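You operate a simulated robot arm through the tools that you are given. There is no shell and no other tool. Be economical: measure what you need, move in short steps, check, and stop when the job is done.

You are at the controls of a simulated robot arm. One attempt, no reset.

TASK
Shut the line down: both arcs off, then the drive, the pump and the power key.
Fine: in that order; weld switches to off; leave the other controls.

Only the result counts: the job must be done as asked and must still hold three seconds after the hand-in. Knocking over, shifting, dropping, spilling or breaking anything else fails it.

THE ROBOT
A 7-joint arm with a fingered hand, fixed in place. Base frame: the origin is at the foot of the arm, x ahead of it, y to its left, z up; the work surface is at about z = 0.872. Lengths are in m, angles in degrees, forces in N, time in s.
With the tool pointing down near the work surface it reaches from about 0.18 to 0.8 m from the base axis. Its first joint turns from -166.0 to 166.0 degrees. Payload 4.9 kg.
The TCP is the grasp point between the finger pads, 0.032 m short of the fingertips. In the tool frame z runs along the fingers and y along their closing line. The gripper opens to 0.192 m. The gripper's body begins 0.089 m behind the TCP. The gripper is a hand of 3 fingers: y runs from the thumb to the fingers, the wrist lies at [0, 0, -0.267] in the tool frame, and closing takes about 1.5 s.
Orientation is told as [roll, pitch, yaw] about the base's x, y, z axes, in that order, counted from this pose: with the fingers straight down and closing along the base's y, the tool's x points along the base's -x, its y along +y and its z along -z.

THE INTERFACE
- The arm moves only by the tool jog_arm. Its argument "deltas" is a list of rows, each a list of 6 numbers: the shift along the tool's x, y, z in units of 500 mm (1.0 is 500 mm), then the turn, a rotation vector about the tool's x, y, z in units of 45 degrees (1.0 is 45 degrees). In form: [[tx, ty, tz, wx, wy, wz], ...]. A call has 1 to 12 rows; each row is the pose to reach, as a shift and turn from the pose commanded when the call began, along the tool's axes at that moment. "fingers" is the opening, from 0 (shut) to 1 (fully open), set as the call begins (left out, the last holds). A call with a number of a shift or a turn outside -1 to 1 is refused whole. A row lasts 0.2 s, in which the tool goes at most 0.05 m and 8.6 degrees; a call with a longer step from one row to the next is refused whole, and so is a gripper value outside its range. A pose out of reach is approached as far as the arm can. The call stops where the force on the tool passes 40 N (or 10 N more than at its start, if that is more) or the arm is blocked; 0.2 s more then pass. The fingers move at their own pace (about 0.153 m/s each) and stop on an object; they squeeze with about 21 N. The grip force told is the motor's: it shows also when the fingers shut on nothing. Time passes only in rows, and 0.2 s behind the last, so rows that repeat a pose let the fingers close. It gives the time, the measured TCP pose, the force on the tool (base axes), the opening and the grip force at its end, in the units of the frame above (readings bear some noise), with the torque about the TCP (base axes, N m) and any sound that the robot's microphone picked up.
- Cameras (640 x 400 px; columns grow to the right, rows downward): "scene" is fixed at [0.4003, -0.5006, 1.6741]; the picture's right is [1.00, 0.03, 0.00], its down [0.01, -0.51, -0.86] and it looks along [-0.02, 0.86, -0.51] (base axes); focal length 365 px, centre (320, 200). "wrist" rides on the gripper at [0.08, -0.046, -0.113] in the tool frame; the picture's right is [0.50, 0.87, 0.00], its down [-0.67, 0.39, -0.63] and it looks along [-0.55, 0.32, 0.78] (tool axes); focal length 226 px, centre (320, 200). There is no depth. A picture from a camera that has moved, and an enlarged one, comes with that camera's place and axes in the base frame and with its lens.
- camera(camera): a new picture of that camera. The clock stands still meanwhile.
- curl_fingers(finger1, finger2, thumb_bend): sets how far each is bent, from 0 (flat) to 1 (curled in); at 0.3 the hand is open as for a grip, at 0.7 the pads meet at the TCP. One left out holds its place. A second passes; each finger stops where it meets its share of the squeeze, and holds until it gets a number again. A gripper value or a shape takes the hand back. It gives what a move gives, with no picture; readings hold the bend of each and the force on the fingers (four entries, about 0 where the hand has none), thumb and palm.
- preshape(shape): the hand has 3 fingers and takes this shape, open, in about a second: jaw (thumb against the fingers, like two jaws); tri (thumb and two fingers); tip (a fingertip pinch); poke (one finger out to press); point (the index stretched); flat (the hand flat); cup (the hand cupped); fist (a fist). The gripper value then closes the fingers along that shape, each until it touches; the sizes above hold for jaw. It gives what a move gives, with no picture.
- enlarge(camera, box): a new picture of the part [left, top, right, bottom] of that camera's present view, enlarged. The clock stands still meanwhile.
- hand_in(): hands the job in; it is judged then, once.

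Go step by step. Nothing tells you positions but the pictures and the camera data: compare them with the known pose of the tool, close in by small moves and look again before you grip or let go. The budget is 120 turns and 64 pictures, counting those below and the enlarged ones. Unless the task says otherwise, let go and move clear before handing in, and close with one line.

The tools are called after ">>>" by a JSON object that holds its "api" and its "payload". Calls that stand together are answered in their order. jog_arm: Moves the arm, as the interface text tells. Its arguments: {"type":"object","properties":{"deltas":{"type":"array","items":{"type":"array","items":{"type":"number"}}},"fingers":{"type":"number"}},"required":["deltas"]} The other tools are called the same way: preshape (shape) gives the hand a shape; curl_fingers (finger1, finger2, thumb_bend) moves the fingers one by one; camera (camera) takes a picture; enlarge (camera, box) takes an enlarged picture of a part of a camera's view; hand_in () hands the job in.

At the start:

```text
clock: 0.0
tcp_pos: [0.2593, 0.4027, 1.2786]
tcp_rot: [0.0, 0.0, 0.0]
ft_force: [0.4, -0.7, 0.5]
moment: [-0.02, -0.01, 0.0]
opening: 0.1916
grip_force: 0.0
shape: jaw
bend: [0.3, 0.3, 0.3]
finger forces: [0.0, 0.1, 0.1, 0.0, 0.0, 0.0]
```

scene: 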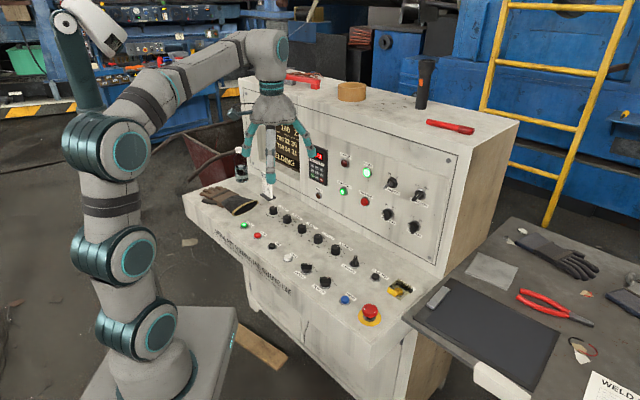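
wrist: 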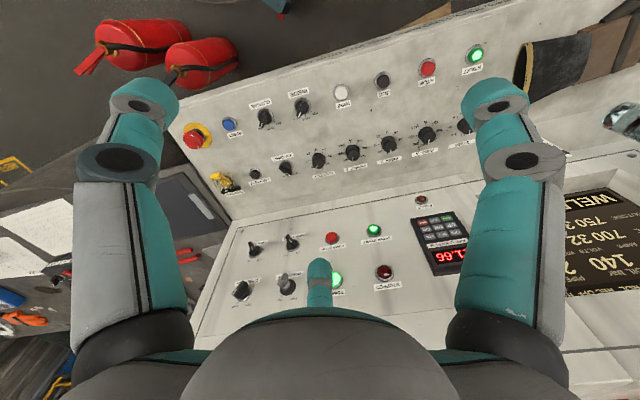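

I see a welding console with a sloped/low desk of knobs and a vertical panel with switches and lamps. I'll enlarge the panels to read the labels.

>>> {"api": "enlarge", "payload": {"camera": "scene", "box": [300, 140, 460, 240]}}

>>> {"api": "enlarge", "payload": {"camera": "scene", "box": [230, 190, 430, 330]}}

>>> {"api": "enlarge", "payload": {"camera": "wrist", "box": [170, 40, 490, 240]}}

>>> {"api": "enlarge", "payload": {"camera": "wrist", "box": [200, 180, 480, 320]}}

```text
4.00 times, centred on (380, 190) of scene
camera zoom: at [0.4003, -0.5006, 1.6741], right [1.0, 0.03, 0.0], down [0.01, -0.51, -0.86], along [-0.02, 0.86, -0.51], focal length 1460 px, centre (80, 240)
```

zoom: 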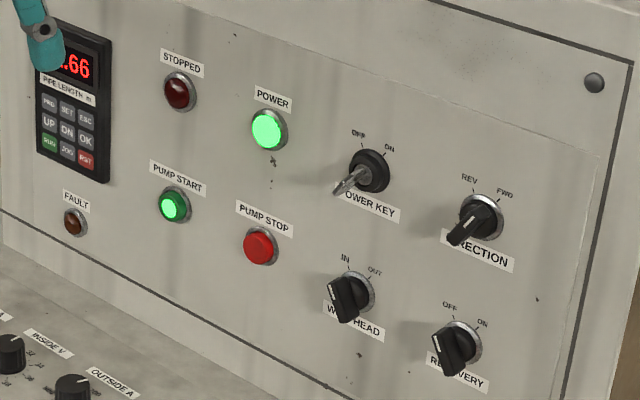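

```text
2.86 times, centred on (330, 260) of scene
camera zoom: at [0.4003, -0.5006, 1.6741], right [1.0, 0.03, 0.0], down [0.01, -0.51, -0.86], along [-0.02, 0.86, -0.51], focal length 1042 px, centre (291, 29)
```

zoom: 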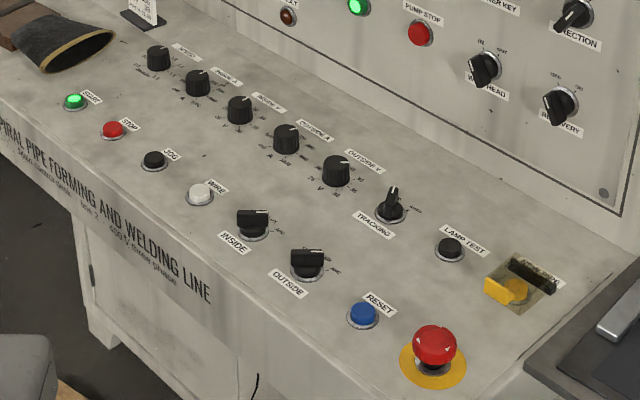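

```text
2.00 times, centred on (330, 140) of wrist
camera zoom: at [0.1794, 0.3576, 1.3917], right [-0.5, 0.87, 0.0], down [0.67, 0.39, 0.63], along [0.55, 0.32, -0.78], focal length 452 px, centre (300, 320)
```

zoom: 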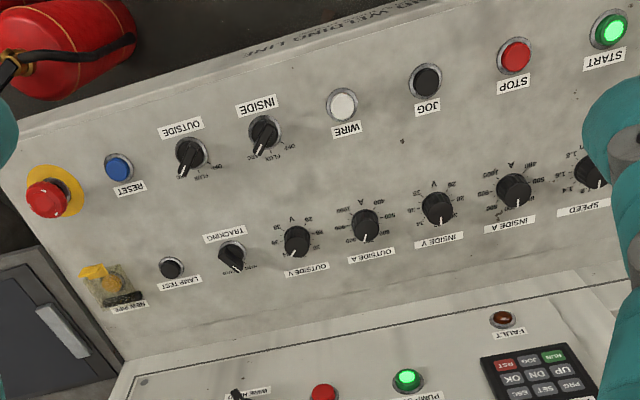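

```text
2.29 times, centred on (340, 250) of wrist
camera zoom: at [0.1794, 0.3576, 1.3917], right [-0.5, 0.87, 0.0], down [0.67, 0.39, 0.63], along [0.55, 0.32, -0.78], focal length 517 px, centre (274, 86)
```

zoom: 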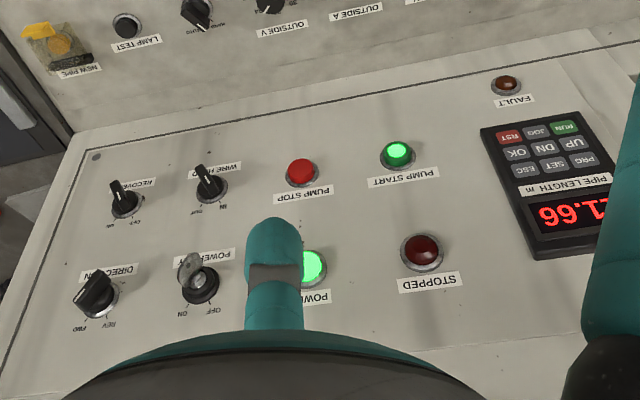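

The console is turned 45° to the base: desk at z≈0.872, INSIDE near (0.332,0.401), OUTSIDE near (0.394,0.339), STOP near (0.142,0.578), and PUMP STOP near (0.528,0.593,1.022), with the key near (0.604,0.526,1.13). I'll move above the weld switches for a closer look.

>>> {"api": "jog_arm", "payload": {"deltas": [[-0.052, -0.0165, 0.064, 0, 0, 0], [-0.104, -0.033, 0.128, 0, 0, 0], [-0.156, -0.05, 0.192, 0, 0, 0], [-0.208, -0.066, 0.257, 0, 0, 0], [-0.208, -0.066, 0.257, 0, 0, 0]]}}

>>> {"api": "enlarge", "payload": {"camera": "scene", "box": [200, 80, 400, 205]}}

>>> {"api": "camera", "payload": {"camera": "wrist"}}

```text
clock: 1.2
tcp_pos: [0.3624, 0.3699, 1.1515]
tcp_rot: [0.0, 0.0, 0.2]
ft_force: [0.2, 0.4, -0.2]
moment: [0.02, 0.02, 0.02]
opening: 0.1919
grip_force: 0.1
shape: jaw
bend: [0.3, 0.3, 0.3]
finger forces: [0.0, 0.0, 0.0, 0.0, 0.1, 0.0]
```

```text
3.20 times, centred on (300, 142) of scene
camera zoom: at [0.4003, -0.5006, 1.6741], right [1.0, 0.03, 0.0], down [0.01, -0.51, -0.86], along [-0.02, 0.86, -0.51], focal length 1168 px, centre (384, 384)
```

zoom: 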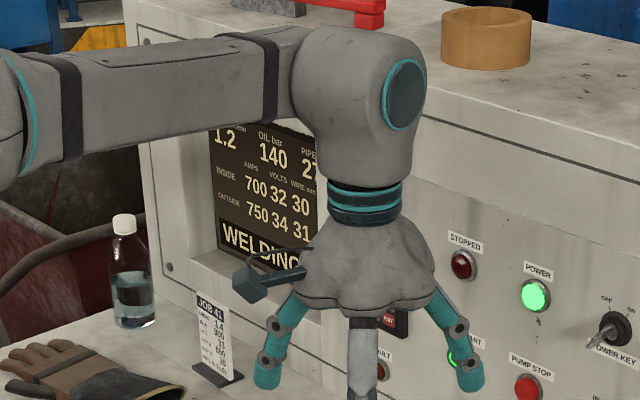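

```text
56 pictures are left
camera wrist: at [0.2831, 0.3253, 1.2644], right [-0.5, 0.87, 0.0], down [0.67, 0.39, 0.63], along [0.55, 0.32, -0.78], focal length 226 px, centre (320, 200)
```

wrist: 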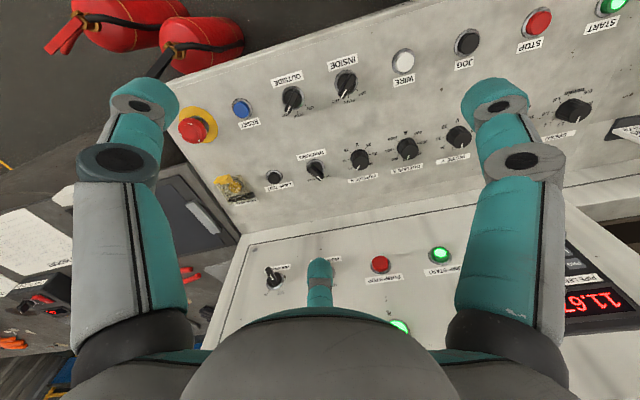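

The hand is a three-finger tripod (thumb at −y). Now I'll zoom in on the weld switches and scales.

>>> {"api": "enlarge", "payload": {"camera": "wrist", "box": [265, 45, 375, 120]}}

>>> {"api": "enlarge", "payload": {"camera": "scene", "box": [290, 240, 370, 300]}}

```text
5.33 times, centred on (320, 82) of wrist
camera zoom: at [0.2831, 0.3253, 1.2644], right [-0.5, 0.87, 0.0], down [0.67, 0.39, 0.63], along [0.55, 0.32, -0.78], focal length 1206 px, centre (320, 827)
```

zoom: 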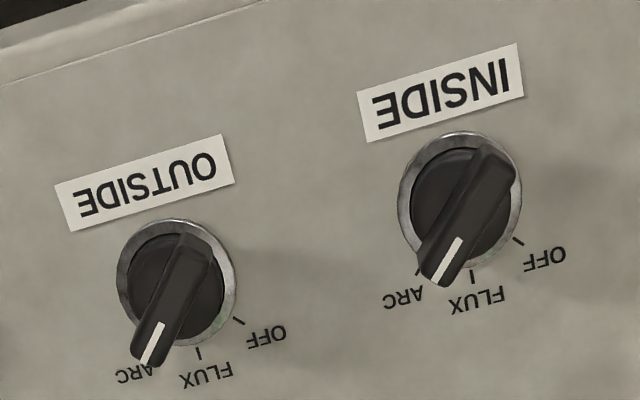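

```text
6.67 times, centred on (330, 270) of scene
camera zoom: at [0.4003, -0.5006, 1.6741], right [1.0, 0.03, 0.0], down [0.01, -0.51, -0.86], along [-0.02, 0.86, -0.51], focal length 2432 px, centre (253, -267)
```

zoom: 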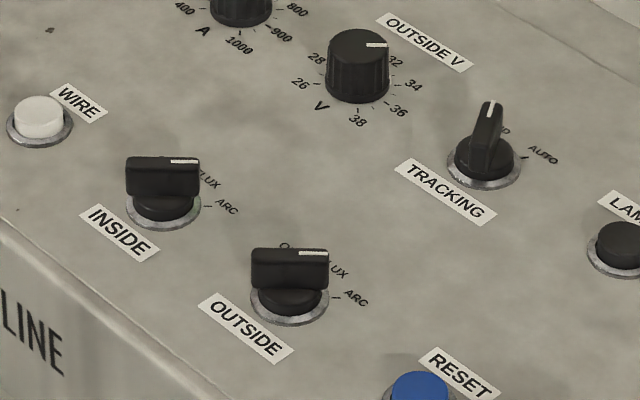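

Both pointers sit at ARC (along base +x); OFF is 90° counter-clockwise (along +y). The present orientation closes along y across the bar, so I'll go above INSIDE with a narrowed opening.

>>> {"api": "jog_arm", "payload": {"deltas": [[0.0125, 0.0125, 0.08, 0, 0, 0], [0.025, 0.025, 0.16, 0, 0, 0], [0.0376, 0.0376, 0.24, 0, 0, 0], [0.05, 0.05, 0.32, 0, 0, 0], [0.0626, 0.0626, 0.38, 0, 0, 0], [0.0626, 0.0626, 0.38, 0, 0, 0]], "fingers": 0.35}}

>>> {"api": "camera", "payload": {"camera": "wrist"}}

>>> {"api": "enlarge", "payload": {"camera": "scene", "box": [220, 180, 380, 300]}}

```text
clock: 2.6
tcp_pos: [0.3349, 0.4023, 0.9606]
tcp_rot: [0.0, 0.0, 0.0]
ft_force: [-1.3, -0.3, 0.0]
moment: [-0.01, -0.01, 0.01]
opening: 0.0674
grip_force: 0.0
shape: jaw
bend: [0.44, 0.44, 0.7]
finger forces: [0.0, 0.2, 0.0, 0.0, 0.0, 0.0]
```

```text
53 pictures are left
camera wrist: at [0.2553, 0.3564, 1.0732], right [-0.5, 0.87, 0.0], down [0.67, 0.39, 0.63], along [0.55, 0.32, -0.78], focal length 226 px, centre (320, 200)
```

wrist: 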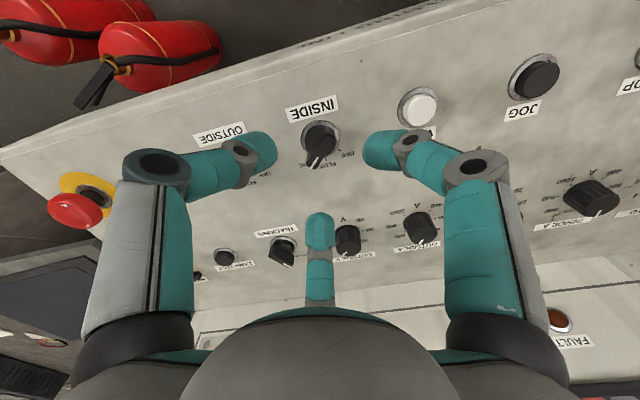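

```text
3.33 times, centred on (300, 240) of scene
camera zoom: at [0.4003, -0.5006, 1.6741], right [1.0, 0.03, 0.0], down [0.01, -0.51, -0.86], along [-0.02, 0.86, -0.51], focal length 1216 px, centre (387, 67)
```

zoom: 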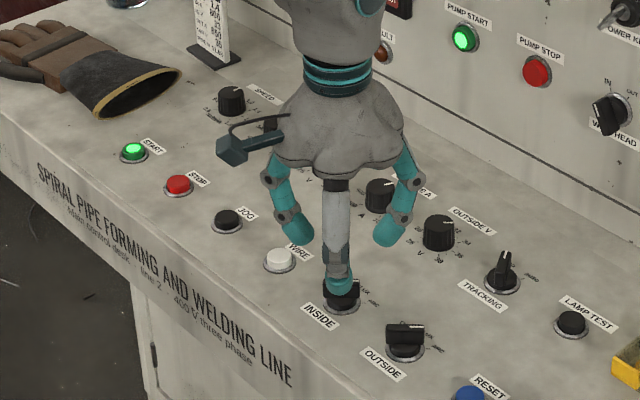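

The hand is over INSIDE, 5 cm above it. Before engaging I'll check how the fingers close in free air.

>>> {"api": "jog_arm", "payload": {"deltas": [[0, 0, 0, 0, 0, 0], [0, 0, 0, 0, 0, 0], [0, 0, 0, 0, 0, 0], [0, 0, 0, 0, 0, 0]], "fingers": 0.08}}

>>> {"api": "camera", "payload": {"camera": "wrist"}}

>>> {"api": "enlarge", "payload": {"camera": "scene", "box": [260, 190, 360, 290]}}

```text
clock: 3.6
tcp_pos: [0.3351, 0.4021, 0.9608]
tcp_rot: [0.0, 0.0, 0.0]
ft_force: [-0.3, -0.6, 0.0]
moment: [-0.01, 0.0, 0.0]
opening: 0.0158
grip_force: 0.1
shape: jaw
bend: [0.74, 0.74, 0.7]
finger forces: [0.0, 0.0, 0.0, 0.0, 0.0, 0.0]
```

```text
51 pictures are left
camera wrist: at [0.2554, 0.3563, 1.0735], right [-0.5, 0.87, 0.0], down [0.67, 0.39, 0.63], along [0.55, 0.32, -0.78], focal length 226 px, centre (320, 200)
```

wrist: 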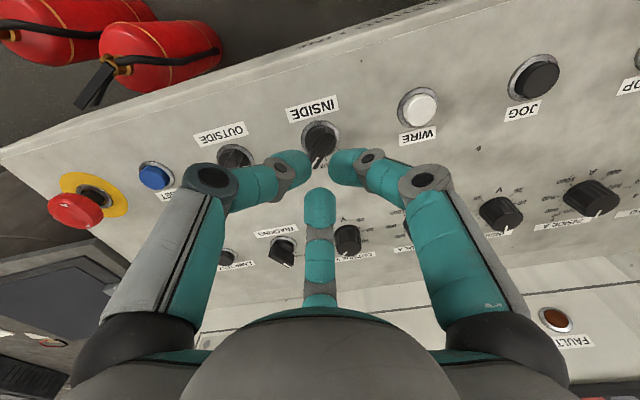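

```text
4.00 times, centred on (310, 240) of scene
camera zoom: at [0.4003, -0.5006, 1.6741], right [1.0, 0.03, 0.0], down [0.01, -0.51, -0.86], along [-0.02, 0.86, -0.51], focal length 1460 px, centre (360, 40)
```

zoom: 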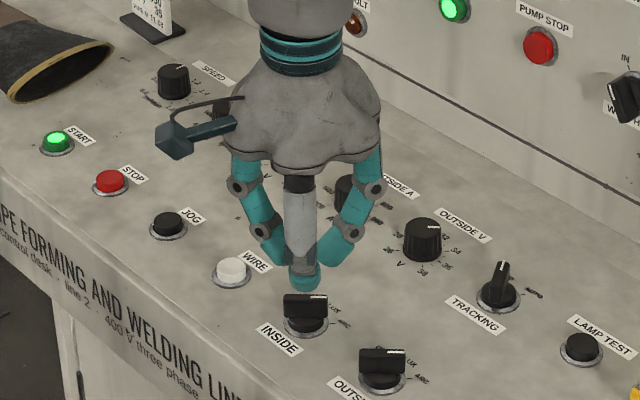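

The three tips converge symmetrically on the TCP. I'll reopen, correct a few mm, and lower over the INSIDE knob.

>>> {"api": "jog_arm", "payload": {"deltas": [[0.008, -0.004, 0, 0, 0, 0], [0.008, -0.004, 0, 0, 0, 0], [0.008, -0.004, 0, 0, 0, 0], [0.008, -0.004, 0.03, 0, 0, 0], [0.008, -0.004, 0.06, 0, 0, 0], [0.008, -0.004, 0.085, 0, 0, 0], [0.008, -0.004, 0.085, 0, 0, 0]], "fingers": 0.4}}

>>> {"api": "camera", "payload": {"camera": "wrist"}}

>>> {"api": "enlarge", "payload": {"camera": "scene", "box": [260, 200, 360, 300]}}

```text
clock: 5.2
tcp_pos: [0.3288, 0.3994, 0.9168]
tcp_rot: [0.0, 0.1, 0.1]
ft_force: [-1.1, -0.2, 0.4]
moment: [-0.03, 0.03, 0.02]
opening: 0.076
grip_force: 0.1
shape: jaw
bend: [0.42, 0.42, 0.7]
finger forces: [0.0, 0.0, 0.0, 0.1, 0.1, 0.0]
```

```text
49 pictures are left
camera wrist: at [0.2487, 0.354, 1.0302], right [-0.5, 0.87, 0.0], down [0.67, 0.39, 0.63], along [0.55, 0.32, -0.78], focal length 226 px, centre (320, 200)
```

wrist: 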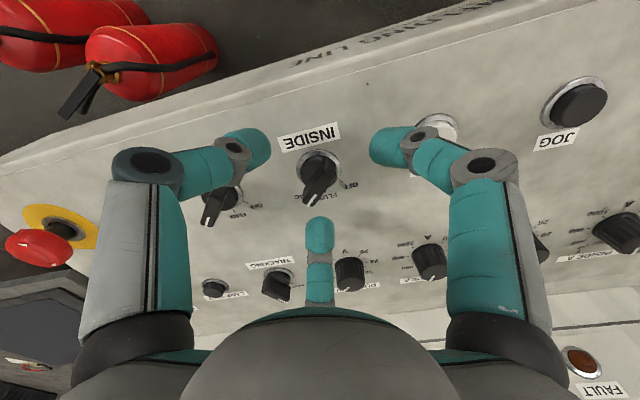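

```text
4.00 times, centred on (310, 250) of scene
camera zoom: at [0.4003, -0.5006, 1.6741], right [1.0, 0.03, 0.0], down [0.01, -0.51, -0.86], along [-0.02, 0.86, -0.51], focal length 1460 px, centre (360, 0)
```

zoom: 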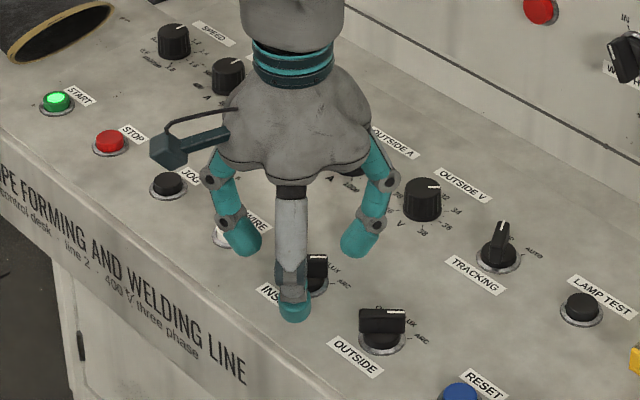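

The knob is nearly centred; I'll shift 4 mm in +x, go down 4 mm and close.

>>> {"api": "jog_arm", "payload": {"deltas": [[-0.008, 0.003, 0.008, 0, 0, 0], [-0.008, 0.003, 0.008, 0, 0, 0]]}}

>>> {"api": "jog_arm", "payload": {"deltas": [[0, 0, 0, 0, 0, 0], [0, 0, 0, 0, 0, 0], [0, 0, 0, 0, 0, 0], [0, 0, 0, 0, 0, 0], [0, 0, 0, 0, 0, 0]], "fingers": 0}}

>>> {"api": "camera", "payload": {"camera": "wrist"}}

>>> {"api": "enlarge", "payload": {"camera": "scene", "box": [260, 200, 360, 300]}}

```text
clock: 5.8
tcp_pos: [0.331, 0.4014, 0.9135]
tcp_rot: [0.0, 0.0, 0.0]
ft_force: [-0.2, 0.2, -0.3]
moment: [-0.01, -0.01, 0.02]
opening: 0.0763
grip_force: 0.0
shape: jaw
bend: [0.42, 0.42, 0.7]
finger forces: [0.0, 0.0, 0.0, 0.1, 0.0, 0.0]
```

```text
clock: 7.0
tcp_pos: [0.3329, 0.4005, 0.9144]
tcp_rot: [0.0, 0.0, -0.1]
ft_force: [-1.6, 1.2, 4.5]
moment: [-0.48, 0.01, -0.02]
opening: 0.0146
grip_force: 21.2
shape: jaw
bend: [0.76, 0.77, 0.7]
finger forces: [13.6, 12.6, 0.0, 0.0, 26.6, 0.0]
```

```text
47 pictures are left
camera wrist: at [0.2529, 0.3552, 1.027], right [-0.5, 0.87, 0.0], down [0.67, 0.39, 0.63], along [0.55, 0.32, -0.78], focal length 226 px, centre (320, 200)
```

wrist: 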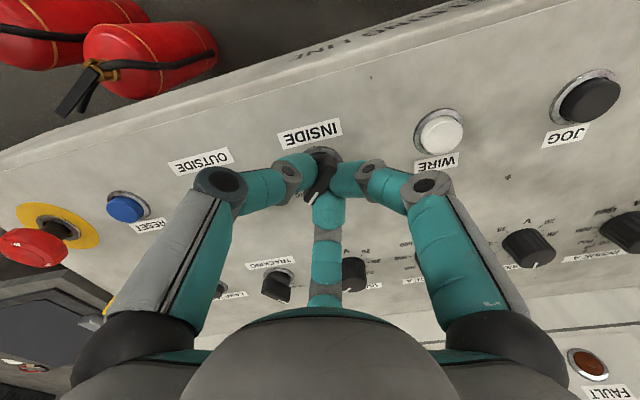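

```text
4.00 times, centred on (310, 250) of scene
camera zoom: at [0.4003, -0.5006, 1.6741], right [1.0, 0.03, 0.0], down [0.01, -0.51, -0.86], along [-0.02, 0.86, -0.51], focal length 1460 px, centre (360, 0)
```

zoom: 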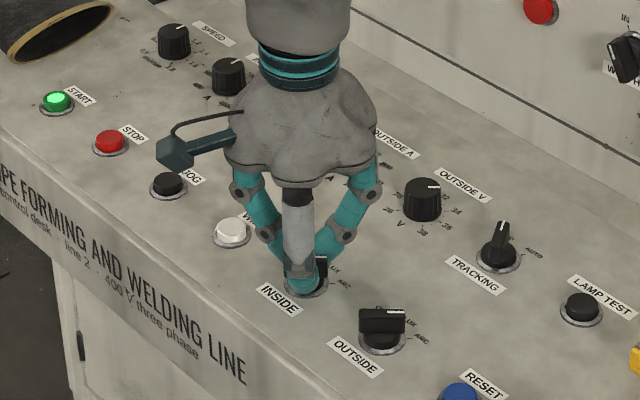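

A firm grip on the bar (15 mm, 21 N). Now I'll turn it 45° counter-clockwise.

>>> {"api": "jog_arm", "payload": {"deltas": [[0, 0, 0, 0, 0, -0.1667], [0, 0, 0, 0, 0, -0.3333], [0, 0, 0, 0, 0, -0.5], [0, 0, 0, 0, 0, -0.6667], [0, 0, 0, 0, 0, -0.8333], [0, 0, 0, 0, 0, -1], [0, 0, 0, 0, 0, -1]]}}

>>> {"api": "enlarge", "payload": {"camera": "wrist", "box": [240, 100, 400, 250]}}

```text
clock: 8.6
tcp_pos: [0.3317, 0.4018, 0.9148]
tcp_rot: [0.0, -0.2, 45.0]
ft_force: [7.9, -5.6, 11.1]
moment: [-0.63, -0.63, -0.04]
opening: 0.0138
grip_force: 21.1
shape: jaw
bend: [0.76, 0.77, 0.7]
finger forces: [12.6, 11.9, 0.0, 0.1, 38.8, 0.0]
```

```text
2.67 times, centred on (320, 175) of wrist
camera zoom: at [0.3084, 0.3128, 1.0274], right [-0.97, 0.26, 0.0], down [0.2, 0.75, 0.63], along [0.16, 0.61, -0.77], focal length 603 px, centre (320, 267)
```

zoom: 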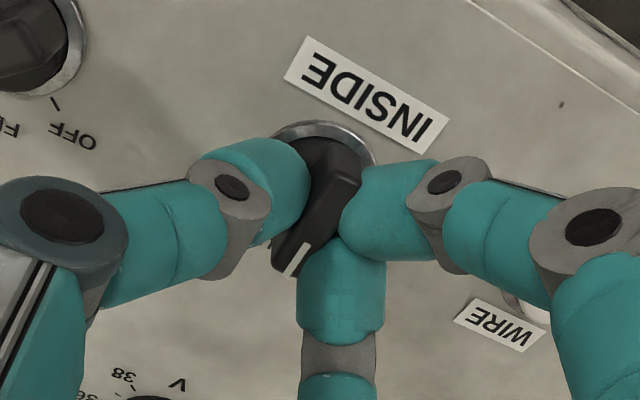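

The knob turns with the hand and is now at FLUX. Another 45° to OFF.

>>> {"api": "jog_arm", "payload": {"deltas": [[0, 0, 0, 0, 0, -0.1667], [0, 0, 0, 0, 0, -0.3333], [0, 0, 0, 0, 0, -0.5], [0, 0, 0, 0, 0, -0.6667], [0, 0, 0, 0, 0, -0.8333], [0, 0, 0, 0, 0, -1], [0, 0, 0, 0, 0, -1]]}}

>>> {"api": "enlarge", "payload": {"camera": "wrist", "box": [240, 100, 400, 250]}}

```text
clock: 10.2
tcp_pos: [0.3327, 0.4011, 0.9148]
tcp_rot: [0.0, 0.0, 90.1]
ft_force: [8.6, -14.3, 18.9]
moment: [-0.48, -0.89, -0.26]
opening: 0.0137
grip_force: 21.3
shape: jaw
bend: [0.76, 0.77, 0.7]
finger forces: [15.6, 14.3, 0.0, 0.1, 50.9, 0.0]
```

```text
2.67 times, centred on (320, 175) of wrist
camera zoom: at [0.3783, 0.3217, 1.0271], right [-0.87, -0.5, 0.0], down [-0.39, 0.67, 0.63], along [-0.32, 0.55, -0.78], focal length 603 px, centre (320, 267)
```

zoom: 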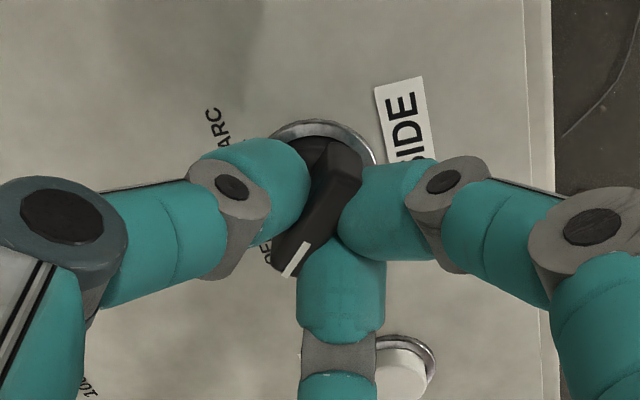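

The bar now points at +y with a little resisting torque. I'll release, rise and check.

>>> {"api": "jog_arm", "payload": {"deltas": [[0, 0, 0, 0, 0, 0], [0, 0, 0, 0, 0, 0], [0, 0, -0.06, 0, 0, 0], [0, 0, -0.13, 0, 0, 0], [0, 0, -0.2, 0, 0, 0], [0, 0, -0.2, 0, 0, 0]], "fingers": 0.4}}

>>> {"api": "camera", "payload": {"camera": "wrist"}}

>>> {"api": "enlarge", "payload": {"camera": "scene", "box": [290, 240, 370, 300]}}

```text
clock: 11.6
tcp_pos: [0.3312, 0.4021, 1.0147]
tcp_rot: [0.0, 0.0, 90.0]
ft_force: [-0.4, -0.5, -0.2]
moment: [-0.02, 0.0, -0.01]
opening: 0.0765
grip_force: 0.1
shape: jaw
bend: [0.42, 0.42, 0.7]
finger forces: [0.1, 0.0, 0.1, 0.0, 0.0, 0.0]
```

```text
43 pictures are left
camera wrist: at [0.3782, 0.3216, 1.1273], right [-0.87, -0.5, 0.0], down [-0.39, 0.67, 0.63], along [-0.32, 0.55, -0.78], focal length 226 px, centre (320, 200)
```

wrist: 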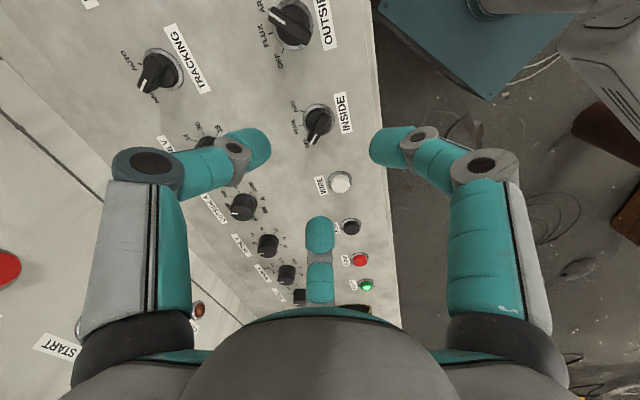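

```text
6.67 times, centred on (330, 270) of scene
camera zoom: at [0.4003, -0.5006, 1.6741], right [1.0, 0.03, 0.0], down [0.01, -0.51, -0.86], along [-0.02, 0.86, -0.51], focal length 2432 px, centre (253, -267)
```

zoom: 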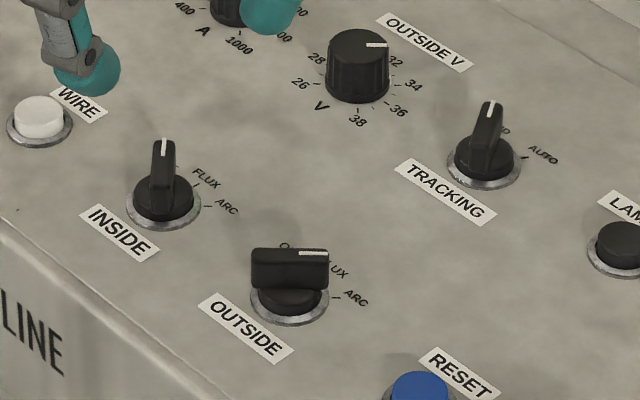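

INSIDE is at OFF. I'll do the same with OUTSIDE at about (0.394,0.339), rotating the hand back first.

>>> {"api": "jog_arm", "payload": {"deltas": [[0.02, -0.02, 0, 0, 0, 0.1667], [0.04, -0.04, 0, 0, 0, 0.3333], [0.06, -0.06, 0, 0, 0, 0.5], [0.08, -0.08, 0, 0, 0, 0.6667], [0.1, -0.1, 0, 0, 0, 0.8333], [0.124, -0.124, 0, 0, 0, 1]]}}

>>> {"api": "jog_arm", "payload": {"deltas": [[0, 0, 0, 0, 0, 0.1667], [0, 0, 0, 0, 0, 0.3333], [0, 0, 0, 0, 0, 0.5], [0, 0, 0.02, 0, 0, 0.6667], [0, 0, 0.06, 0, 0, 0.8333], [0, 0, 0.1, 0, 0, 1], [0, 0, 0.1, 0, 0, 1]]}}

>>> {"api": "camera", "payload": {"camera": "wrist"}}

>>> {"api": "enlarge", "payload": {"camera": "scene", "box": [280, 210, 380, 310]}}

```text
clock: 13.0
tcp_pos: [0.3944, 0.3394, 1.0149]
tcp_rot: [0.0, 0.0, 44.9]
ft_force: [-0.4, -0.8, 0.1]
moment: [0.02, -0.01, 0.03]
opening: 0.0767
grip_force: 0.0
shape: jaw
bend: [0.42, 0.42, 0.7]
finger forces: [0.1, 0.0, 0.0, 0.0, 0.0, 0.0]
```

```text
clock: 14.6
tcp_pos: [0.3943, 0.3391, 0.9639]
tcp_rot: [-0.1, 0.1, 0.0]
ft_force: [0.8, -0.3, 0.0]
moment: [0.0, 0.01, -0.03]
opening: 0.0767
grip_force: 0.0
shape: jaw
bend: [0.42, 0.42, 0.7]
finger forces: [0.0, 0.0, 0.1, 0.0, 0.0, 0.0]
```

```text
41 pictures are left
camera wrist: at [0.3154, 0.2942, 1.0768], right [-0.5, 0.87, 0.0], down [0.67, 0.39, 0.63], along [0.55, 0.32, -0.78], focal length 226 px, centre (320, 200)
```

wrist: 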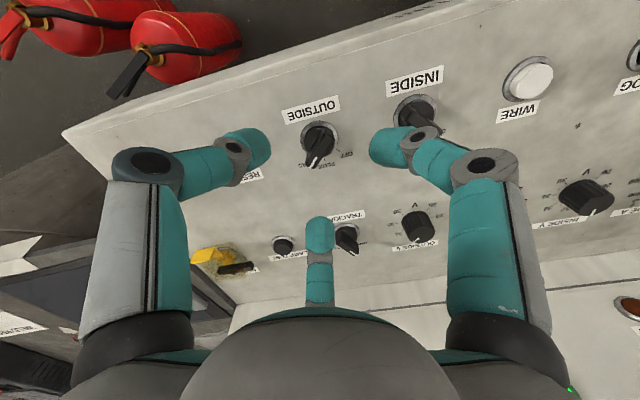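

```text
4.00 times, centred on (330, 260) of scene
camera zoom: at [0.4003, -0.5006, 1.6741], right [1.0, 0.03, 0.0], down [0.01, -0.51, -0.86], along [-0.02, 0.86, -0.51], focal length 1460 px, centre (280, -40)
```

zoom: 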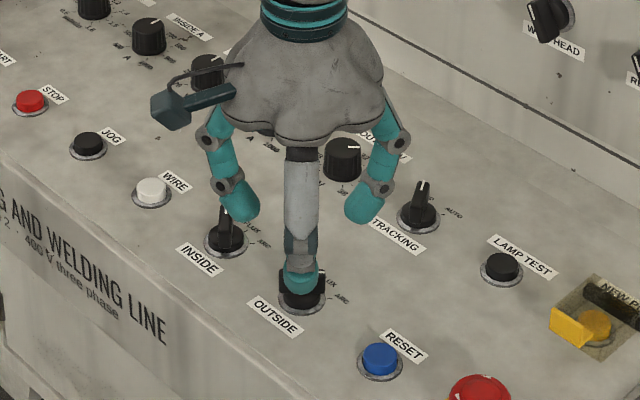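

Well aligned. I'll narrow the opening slightly (INSIDE is nearby), lower and grip OUTSIDE.

>>> {"api": "jog_arm", "payload": {"deltas": [[0, 0, 0.03, 0, 0, 0], [0, 0, 0.06, 0, 0, 0], [0, 0, 0.085, 0, 0, 0], [0, 0, 0.1, 0, 0, 0], [0, 0, 0.1, 0, 0, 0]], "fingers": 0.3}}

>>> {"api": "enlarge", "payload": {"camera": "wrist", "box": [200, 80, 440, 240]}}

>>> {"api": "enlarge", "payload": {"camera": "scene", "box": [280, 210, 380, 310]}}

```text
clock: 15.8
tcp_pos: [0.3942, 0.3383, 0.9129]
tcp_rot: [0.0, 0.0, 0.0]
ft_force: [-0.5, 0.7, -0.3]
moment: [0.01, -0.02, 0.05]
opening: 0.0581
grip_force: 0.1
shape: jaw
bend: [0.47, 0.47, 0.7]
finger forces: [0.1, 0.0, 0.0, 0.0, 0.0, 0.0]
```

```text
2.50 times, centred on (320, 160) of wrist
camera zoom: at [0.3148, 0.2933, 1.026], right [-0.5, 0.87, 0.0], down [0.67, 0.39, 0.63], along [0.55, 0.32, -0.78], focal length 565 px, centre (320, 300)
```

zoom: 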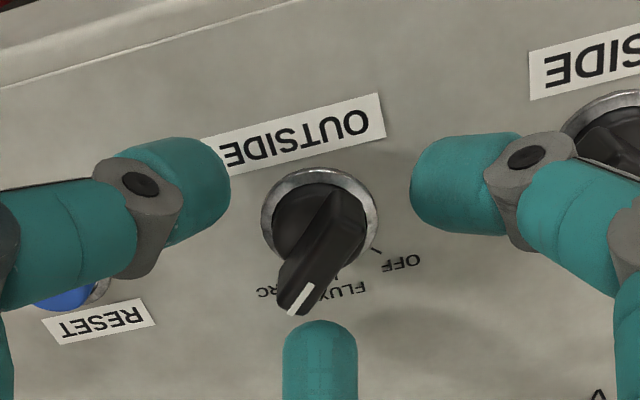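

```text
4.00 times, centred on (330, 260) of scene
camera zoom: at [0.4003, -0.5006, 1.6741], right [1.0, 0.03, 0.0], down [0.01, -0.51, -0.86], along [-0.02, 0.86, -0.51], focal length 1460 px, centre (280, -40)
```

zoom: 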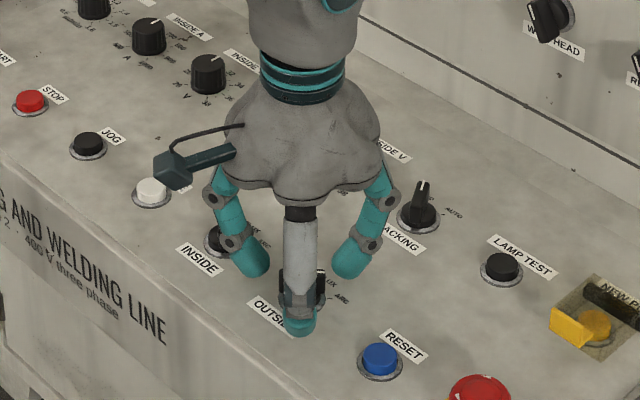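

Clear of neighbours; close and then turn 45° CCW.

>>> {"api": "jog_arm", "payload": {"deltas": [[0, 0, 0, 0, 0, 0], [0, 0, 0, 0, 0, 0], [0, 0, 0, 0, 0, 0], [0, 0, 0, 0, 0, 0], [0, 0, 0, 0, 0, 0]], "fingers": 0}}

>>> {"api": "jog_arm", "payload": {"deltas": [[0, 0, 0, 0, 0, -0.1667], [0, 0, 0, 0, 0, -0.3333], [0, 0, 0, 0, 0, -0.5], [0, 0, 0, 0, 0, -0.6667], [0, 0, 0, 0, 0, -0.8333], [0, 0, 0, 0, 0, -1], [0, 0, 0, 0, 0, -1]]}}

>>> {"api": "enlarge", "payload": {"camera": "wrist", "box": [200, 80, 440, 240]}}

```text
clock: 17.0
tcp_pos: [0.3956, 0.3399, 0.9134]
tcp_rot: [0.0, 0.0, 0.0]
ft_force: [-1.9, 1.3, 5.5]
moment: [-0.44, 0.0, -0.01]
opening: 0.0155
grip_force: 20.7
shape: jaw
bend: [0.76, 0.77, 0.7]
finger forces: [14.0, 13.2, 0.0, 0.1, 25.6, 0.0]
```

```text
clock: 18.6
tcp_pos: [0.3946, 0.3399, 0.9146]
tcp_rot: [0.0, 0.0, 45.1]
ft_force: [4.6, -3.7, 7.2]
moment: [-0.47, -0.52, 0.01]
opening: 0.0151
grip_force: 21.0
shape: jaw
bend: [0.76, 0.77, 0.7]
finger forces: [13.1, 12.2, 0.0, 0.0, 31.9, 0.0]
```

```text
2.50 times, centred on (320, 160) of wrist
camera zoom: at [0.3706, 0.2503, 1.027], right [-0.97, 0.26, 0.0], down [0.2, 0.75, 0.63], along [0.16, 0.61, -0.78], focal length 565 px, centre (320, 300)
```

zoom: 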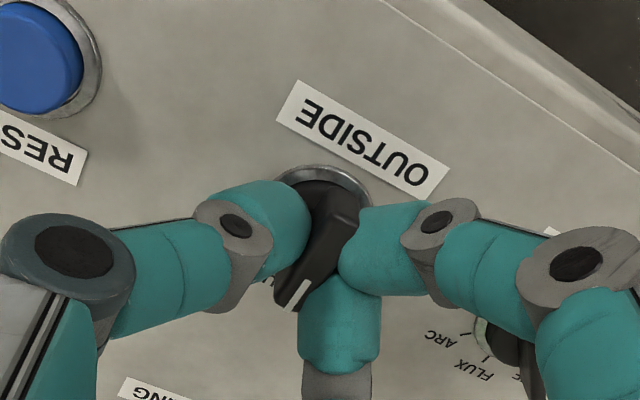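

At FLUX; another 45° to OFF, then release and rise.

>>> {"api": "jog_arm", "payload": {"deltas": [[0, 0, 0, 0, 0, -0.1667], [0, 0, 0, 0, 0, -0.3333], [0, 0, 0, 0, 0, -0.5], [0, 0, 0, 0, 0, -0.6667], [0, 0, 0, 0, 0, -0.8333], [0, 0, 0, 0, 0, -1], [0, 0, 0, 0, 0, -1]]}}

>>> {"api": "jog_arm", "payload": {"deltas": [[0, 0, 0, 0, 0, 0], [0, 0, 0, 0, 0, 0], [0, 0, -0.06, 0, 0, 0], [0, 0, -0.13, 0, 0, 0], [0, 0, -0.2, 0, 0, 0], [0, 0, -0.28, 0, 0, 0], [0, 0, -0.28, 0, 0, 0]], "fingers": 0.25}}

>>> {"api": "enlarge", "payload": {"camera": "scene", "box": [290, 240, 370, 300]}}

>>> {"api": "camera", "payload": {"camera": "wrist"}}

```text
clock: 20.2
tcp_pos: [0.3948, 0.339, 0.9142]
tcp_rot: [0.0, 0.0, 90.1]
ft_force: [9.1, -12.4, 10.1]
moment: [-0.38, -0.84, -0.23]
opening: 0.0149
grip_force: 21.1
shape: jaw
bend: [0.76, 0.77, 0.7]
finger forces: [14.0, 12.1, 0.1, 0.0, 44.0, 0.1]
```

```text
clock: 21.8
tcp_pos: [0.3958, 0.339, 1.0518]
tcp_rot: [0.0, 0.0, 89.9]
ft_force: [-0.7, -0.9, -0.4]
moment: [0.0, 0.01, 0.0]
opening: 0.0479
grip_force: 0.0
shape: jaw
bend: [0.78, 0.78, 0.7]
finger forces: [0.0, 0.1, 0.0, 0.1, 0.0, 0.0]
```

```text
6.67 times, centred on (330, 270) of scene
camera zoom: at [0.4003, -0.5006, 1.6741], right [1.0, 0.03, 0.0], down [0.01, -0.51, -0.86], along [-0.02, 0.86, -0.51], focal length 2432 px, centre (253, -267)
```

zoom: 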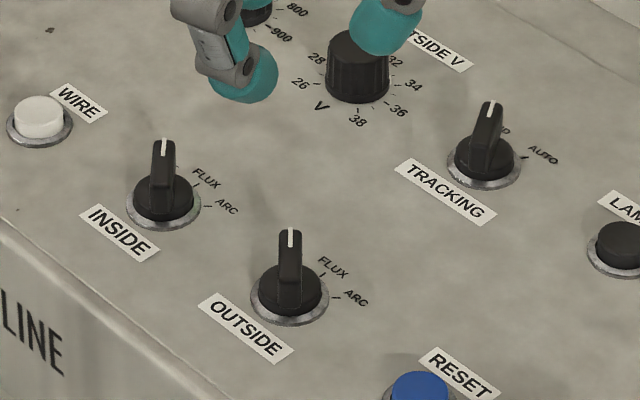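

```text
35 pictures are left
camera wrist: at [0.442, 0.2596, 1.1655], right [-0.87, -0.5, 0.0], down [-0.39, 0.67, 0.63], along [-0.32, 0.55, -0.78], focal length 226 px, centre (320, 200)
```

wrist: 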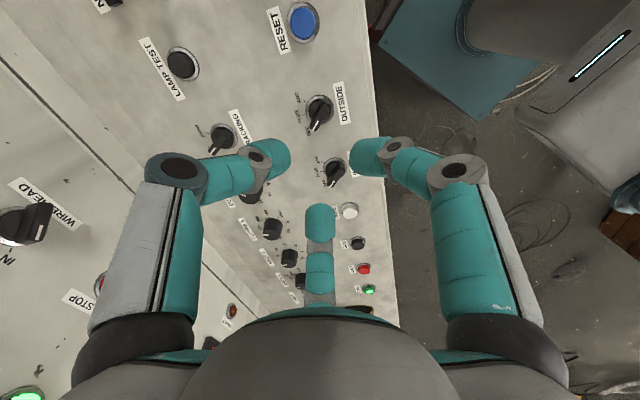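

Both weld switches are at OFF. Next is the drive STOP button near (0.142,0.578); I'll move over it and take the poke shape.

>>> {"api": "jog_arm", "payload": {"deltas": [[-0.06, 0.063, -0.0175, 0, 0, 0], [-0.12, 0.126, -0.035, 0, 0, 0], [-0.18, 0.19, -0.0525, 0, 0, 0], [-0.239, 0.253, -0.07, 0, 0, 0], [-0.299, 0.316, -0.0875, 0, 0, 0], [-0.359, 0.38, -0.105, 0, 0, 0], [-0.418, 0.443, -0.1225, 0, 0, 0], [-0.478, 0.506, -0.14, 0, 0, 0], [-0.478, 0.506, -0.14, 0, 0, 0]]}}

>>> {"api": "preshape", "payload": {"shape": "poke"}}

>>> {"api": "camera", "payload": {"camera": "wrist"}}

>>> {"api": "enlarge", "payload": {"camera": "scene", "box": [170, 130, 310, 270]}}

```text
clock: 23.8
tcp_pos: [0.1417, 0.5781, 1.1255]
tcp_rot: [-0.1, 0.0, 90.0]
ft_force: [-0.1, -0.1, 0.2]
moment: [0.0, -0.03, -0.03]
opening: 0.048
grip_force: 0.0
shape: jaw
bend: [0.78, 0.78, 0.7]
finger forces: [0.0, 0.0, 0.0, 0.1, 0.1, 0.0]
```

```text
clock: 24.7
tcp_pos: [0.1416, 0.5795, 1.1258]
tcp_rot: [0.0, 0.1, 90.1]
ft_force: [-0.5, 0.2, 0.0]
moment: [-0.02, -0.04, -0.01]
opening: 0.0
grip_force: 0.0
shape: poke
bend: [1.0, 1.0, 0.91]
finger forces: [0.0, 0.1, 0.1, 0.1, 0.1, 0.0]
```

```text
34 pictures are left
camera wrist: at [0.1882, 0.4995, 1.2386], right [-0.87, -0.5, 0.0], down [-0.39, 0.67, 0.63], along [-0.32, 0.55, -0.78], focal length 226 px, centre (320, 200)
```

wrist: 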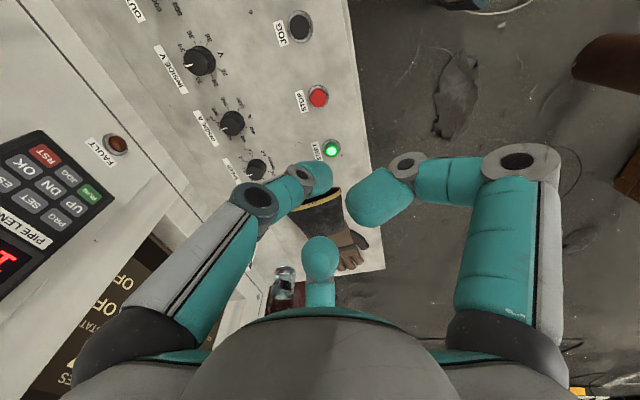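

```text
2.86 times, centred on (240, 200) of scene
camera zoom: at [0.4003, -0.5006, 1.6741], right [1.0, 0.03, 0.0], down [0.01, -0.51, -0.86], along [-0.02, 0.86, -0.51], focal length 1042 px, centre (549, 200)
```

zoom: 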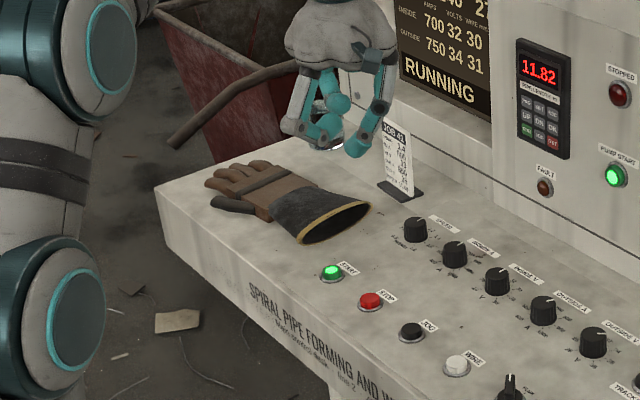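

The display now reads RUNNING (was WELDING). I'll look closely at the poke hand to learn where the pressing tip is.

>>> {"api": "enlarge", "payload": {"camera": "scene", "box": [220, 125, 270, 175]}}

>>> {"api": "enlarge", "payload": {"camera": "wrist", "box": [220, 120, 440, 300]}}

```text
8.00 times, centred on (245, 150) of scene
camera zoom: at [0.4003, -0.5006, 1.6741], right [1.0, 0.03, 0.0], down [0.01, -0.51, -0.86], along [-0.02, 0.86, -0.51], focal length 2919 px, centre (920, 600)
```

zoom: 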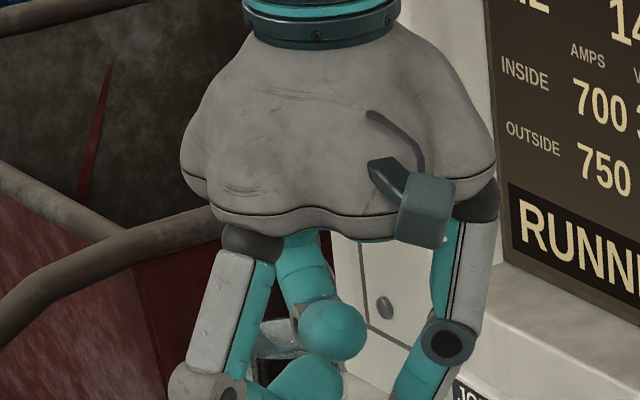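

```text
2.22 times, centred on (330, 210) of wrist
camera zoom: at [0.1882, 0.4995, 1.2386], right [-0.87, -0.5, 0.0], down [-0.39, 0.67, 0.63], along [-0.32, 0.55, -0.78], focal length 502 px, centre (298, 178)
```

zoom: 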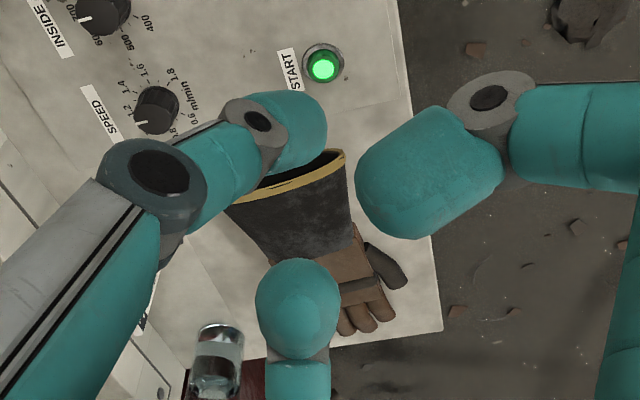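

The poke shape is ambiguous, so I'll use the closed jaw instead (three tips meeting on the tool axis) as a blunt presser. STOP refines to (0.143,0.580); I'll descend partway.

>>> {"api": "preshape", "payload": {"shape": "jaw"}}

>>> {"api": "jog_arm", "payload": {"deltas": [[0, 0, 0, 0, 0, 0], [0, 0, 0, 0, 0, 0], [0, 0, 0, 0, 0, 0], [0, 0, 0, 0, 0, 0], [0, 0, 0, 0, 0, 0], [-0.001, -0.002, 0.09, 0, 0, 0], [-0.001, -0.002, 0.18, 0, 0, 0], [-0.001, -0.002, 0.26, 0, 0, 0], [-0.001, -0.002, 0.34, 0, 0, 0], [-0.001, -0.002, 0.34, 0, 0, 0]], "fingers": 0}}

>>> {"api": "enlarge", "payload": {"camera": "scene", "box": [200, 160, 320, 260]}}

>>> {"api": "camera", "payload": {"camera": "wrist"}}

```text
clock: 25.6
tcp_pos: [0.1413, 0.5783, 1.1258]
tcp_rot: [0.0, 0.0, 90.0]
ft_force: [-0.3, -0.4, 0.1]
moment: [0.01, 0.0, -0.01]
opening: 0.1918
grip_force: 0.0
shape: jaw
bend: [0.3, 0.3, 0.3]
finger forces: [0.1, 0.0, 0.0, 0.0, 0.1, 0.0]
```

```text
clock: 27.8
tcp_pos: [0.1407, 0.5787, 0.9559]
tcp_rot: [0.0, 0.2, 90.0]
ft_force: [0.7, 0.0, -0.5]
moment: [0.02, -0.01, 0.03]
opening: 0.0
grip_force: 20.7
shape: jaw
bend: [0.7, 0.7, 0.7]
finger forces: [0.0, 0.1, 0.0, 0.1, 0.1, 0.1]
```

```text
4.00 times, centred on (260, 210) of scene
camera zoom: at [0.4003, -0.5006, 1.6741], right [1.0, 0.03, 0.0], down [0.01, -0.51, -0.86], along [-0.02, 0.86, -0.51], focal length 1460 px, centre (560, 160)
```

zoom: 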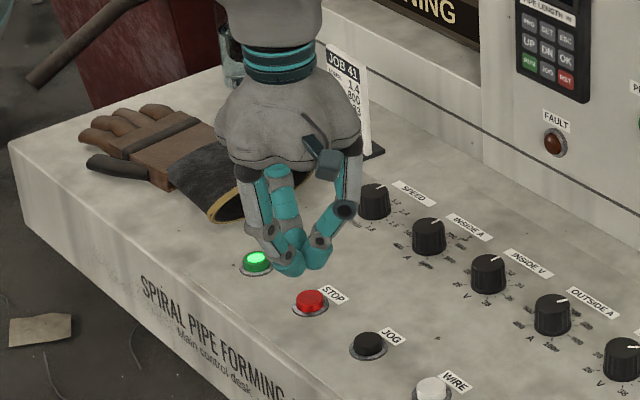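

```text
29 pictures are left
camera wrist: at [0.1864, 0.4998, 1.0677], right [-0.87, -0.5, 0.0], down [-0.39, 0.67, 0.63], along [-0.32, 0.55, -0.78], focal length 226 px, centre (320, 200)
```

wrist: 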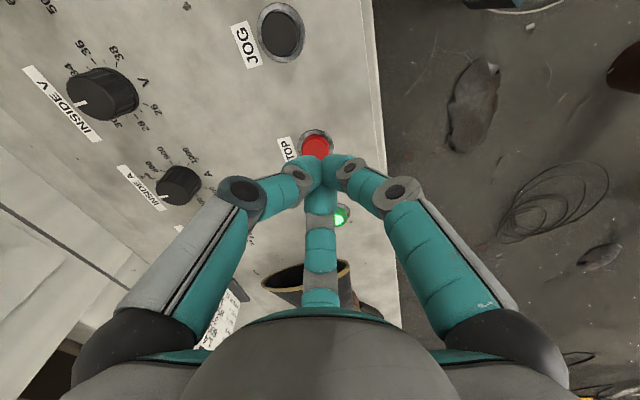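

Nicely above STOP; I'll shift 3 mm in +x and descend in small steps watching the force.

>>> {"api": "jog_arm", "payload": {"deltas": [[0, -0.006, 0.02, 0, 0, 0], [0, -0.006, 0.04, 0, 0, 0], [0, -0.006, 0.05, 0, 0, 0], [0, -0.006, 0.056, 0, 0, 0], [0, -0.006, 0.062, 0, 0, 0]]}}

>>> {"api": "enlarge", "payload": {"camera": "scene", "box": [210, 180, 290, 250]}}

```text
clock: 29.0
tcp_pos: [0.1456, 0.578, 0.9233]
tcp_rot: [-0.1, 0.0, 90.0]
ft_force: [0.7, -0.3, -0.1]
moment: [0.0, 0.01, 0.0]
opening: 0.0001
grip_force: 21.2
shape: jaw
bend: [0.7, 0.7, 0.7]
finger forces: [0.1, 0.0, 0.0, 0.0, 0.0, 0.1]
```

```text
5.71 times, centred on (250, 215) of scene
camera zoom: at [0.4003, -0.5006, 1.6741], right [1.0, 0.03, 0.0], down [0.01, -0.51, -0.86], along [-0.02, 0.86, -0.51], focal length 2085 px, centre (720, 114)
```

zoom: 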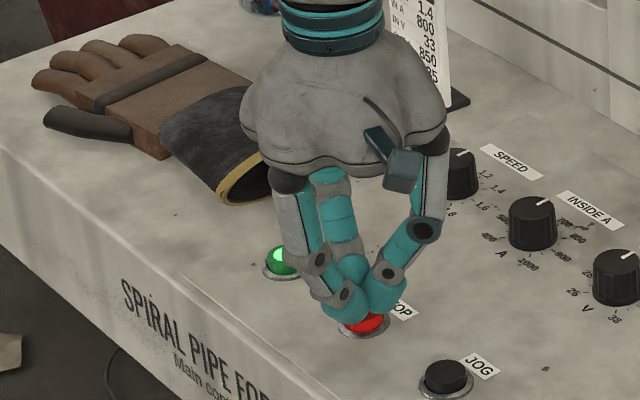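

Directly above the red cap. Pressing down slowly.

>>> {"api": "jog_arm", "payload": {"deltas": [[0, 0, 0.004, 0, 0, 0], [0, 0, 0.008, 0, 0, 0], [0, 0, 0.012, 0, 0, 0], [0, 0, 0.016, 0, 0, 0]]}}

```text
clock: 30.0
tcp_pos: [0.1439, 0.5794, 0.9151]
tcp_rot: [-0.1, -0.1, 90.0]
ft_force: [0.9, -0.4, 4.1]
moment: [-0.01, 0.01, 0.02]
opening: 0.0
grip_force: 21.4
shape: jaw
bend: [0.7, 0.7, 0.7]
finger forces: [0.0, 0.0, 0.0, 0.1, 0.0, 0.1]
heard: click
```

A click at 4 N. I'll retract and check that START's lamp went out and the display changed.

>>> {"api": "jog_arm", "payload": {"deltas": [[0, 0, -0.04, 0, 0, 0], [0, 0, -0.12, 0, 0, 0], [0, 0, -0.21, 0, 0, 0], [0, 0, -0.3, 0, 0, 0], [0, 0, -0.38, 0, 0, 0], [0, 0, -0.46, 0, 0, 0]]}}

>>> {"api": "camera", "payload": {"camera": "scene"}}

```text
clock: 31.4
tcp_pos: [0.1438, 0.5779, 1.1465]
tcp_rot: [-0.1, 0.0, 90.0]
ft_force: [0.2, 0.0, -1.0]
moment: [-0.03, -0.01, -0.01]
opening: 0.0
grip_force: 20.8
shape: jaw
bend: [0.7, 0.7, 0.7]
finger forces: [0.0, 0.0, 0.0, 0.1, 0.0, 0.0]
```

```text
27 pictures are left
```

scene: 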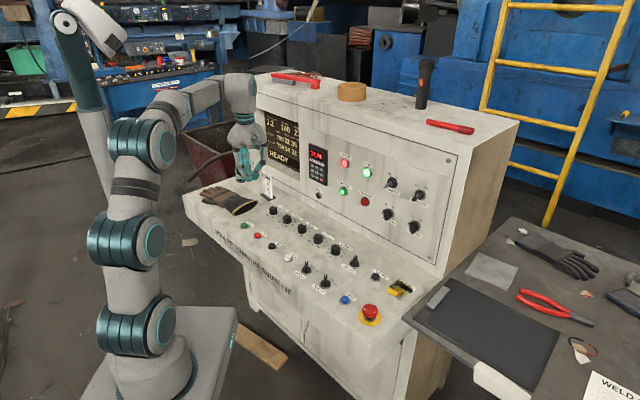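

Display shows READY and the STOPPED lamp is lit. Now PUMP STOP on the upright panel: I'll move to a staging point in front of it and tilt the hand toward the panel.

>>> {"api": "jog_arm", "payload": {"deltas": [[0.03, -0.075, 0, 0, 0, 0], [0.06, -0.15, 0, 0, 0, 0], [0.09, -0.225, 0, 0, 0, 0], [0.12, -0.3, 0, 0, 0, 0], [0.15, -0.375, 0, 0, 0, 0], [0.18, -0.45, 0, 0, 0, 0], [0.214, -0.524, 0, 0, 0, 0]]}}

>>> {"api": "jog_arm", "payload": {"deltas": [[0, 0, 0, 0.1178, -0.1178, 0], [0, 0, 0, 0.2357, -0.2357, 0], [0, 0, 0, 0.3536, -0.3536, 0], [0, 0, 0, 0.4714, -0.4714, 0], [0, 0, 0, 0.5893, -0.5893, 0], [0, 0, 0, 0.7071, -0.7071, 0], [0, 0, 0, 0.7071, -0.7071, 0]]}}

>>> {"api": "camera", "payload": {"camera": "scene"}}

```text
clock: 33.0
tcp_pos: [0.407, 0.4717, 1.1453]
tcp_rot: [0.1, 0.0, 90.1]
ft_force: [-0.4, 0.3, 0.3]
moment: [-0.03, 0.01, -0.01]
opening: 0.0001
grip_force: 21.0
shape: jaw
bend: [0.7, 0.7, 0.7]
finger forces: [0.0, 0.1, 0.0, 0.0, 0.1, 0.1]
```

```text
clock: 34.6
tcp_pos: [0.4078, 0.4723, 1.1449]
tcp_rot: [-35.3, -30.0, 99.8]
ft_force: [-0.1, -0.6, 0.0]
moment: [0.02, -0.01, 0.01]
opening: 0.0
grip_force: 21.5
shape: jaw
bend: [0.7, 0.7, 0.7]
finger forces: [0.0, 0.0, 0.0, 0.0, 0.0, 0.1]
```

```text
26 pictures are left
```

scene: 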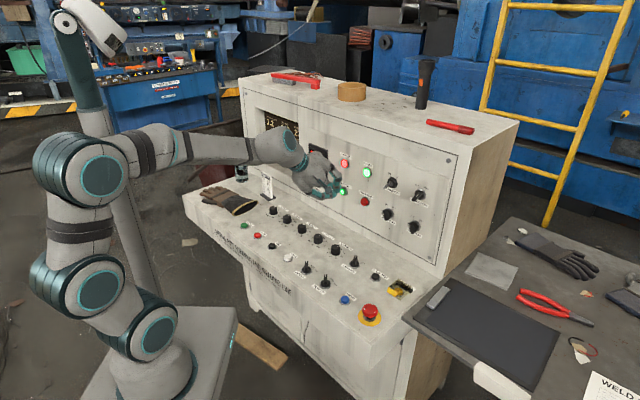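

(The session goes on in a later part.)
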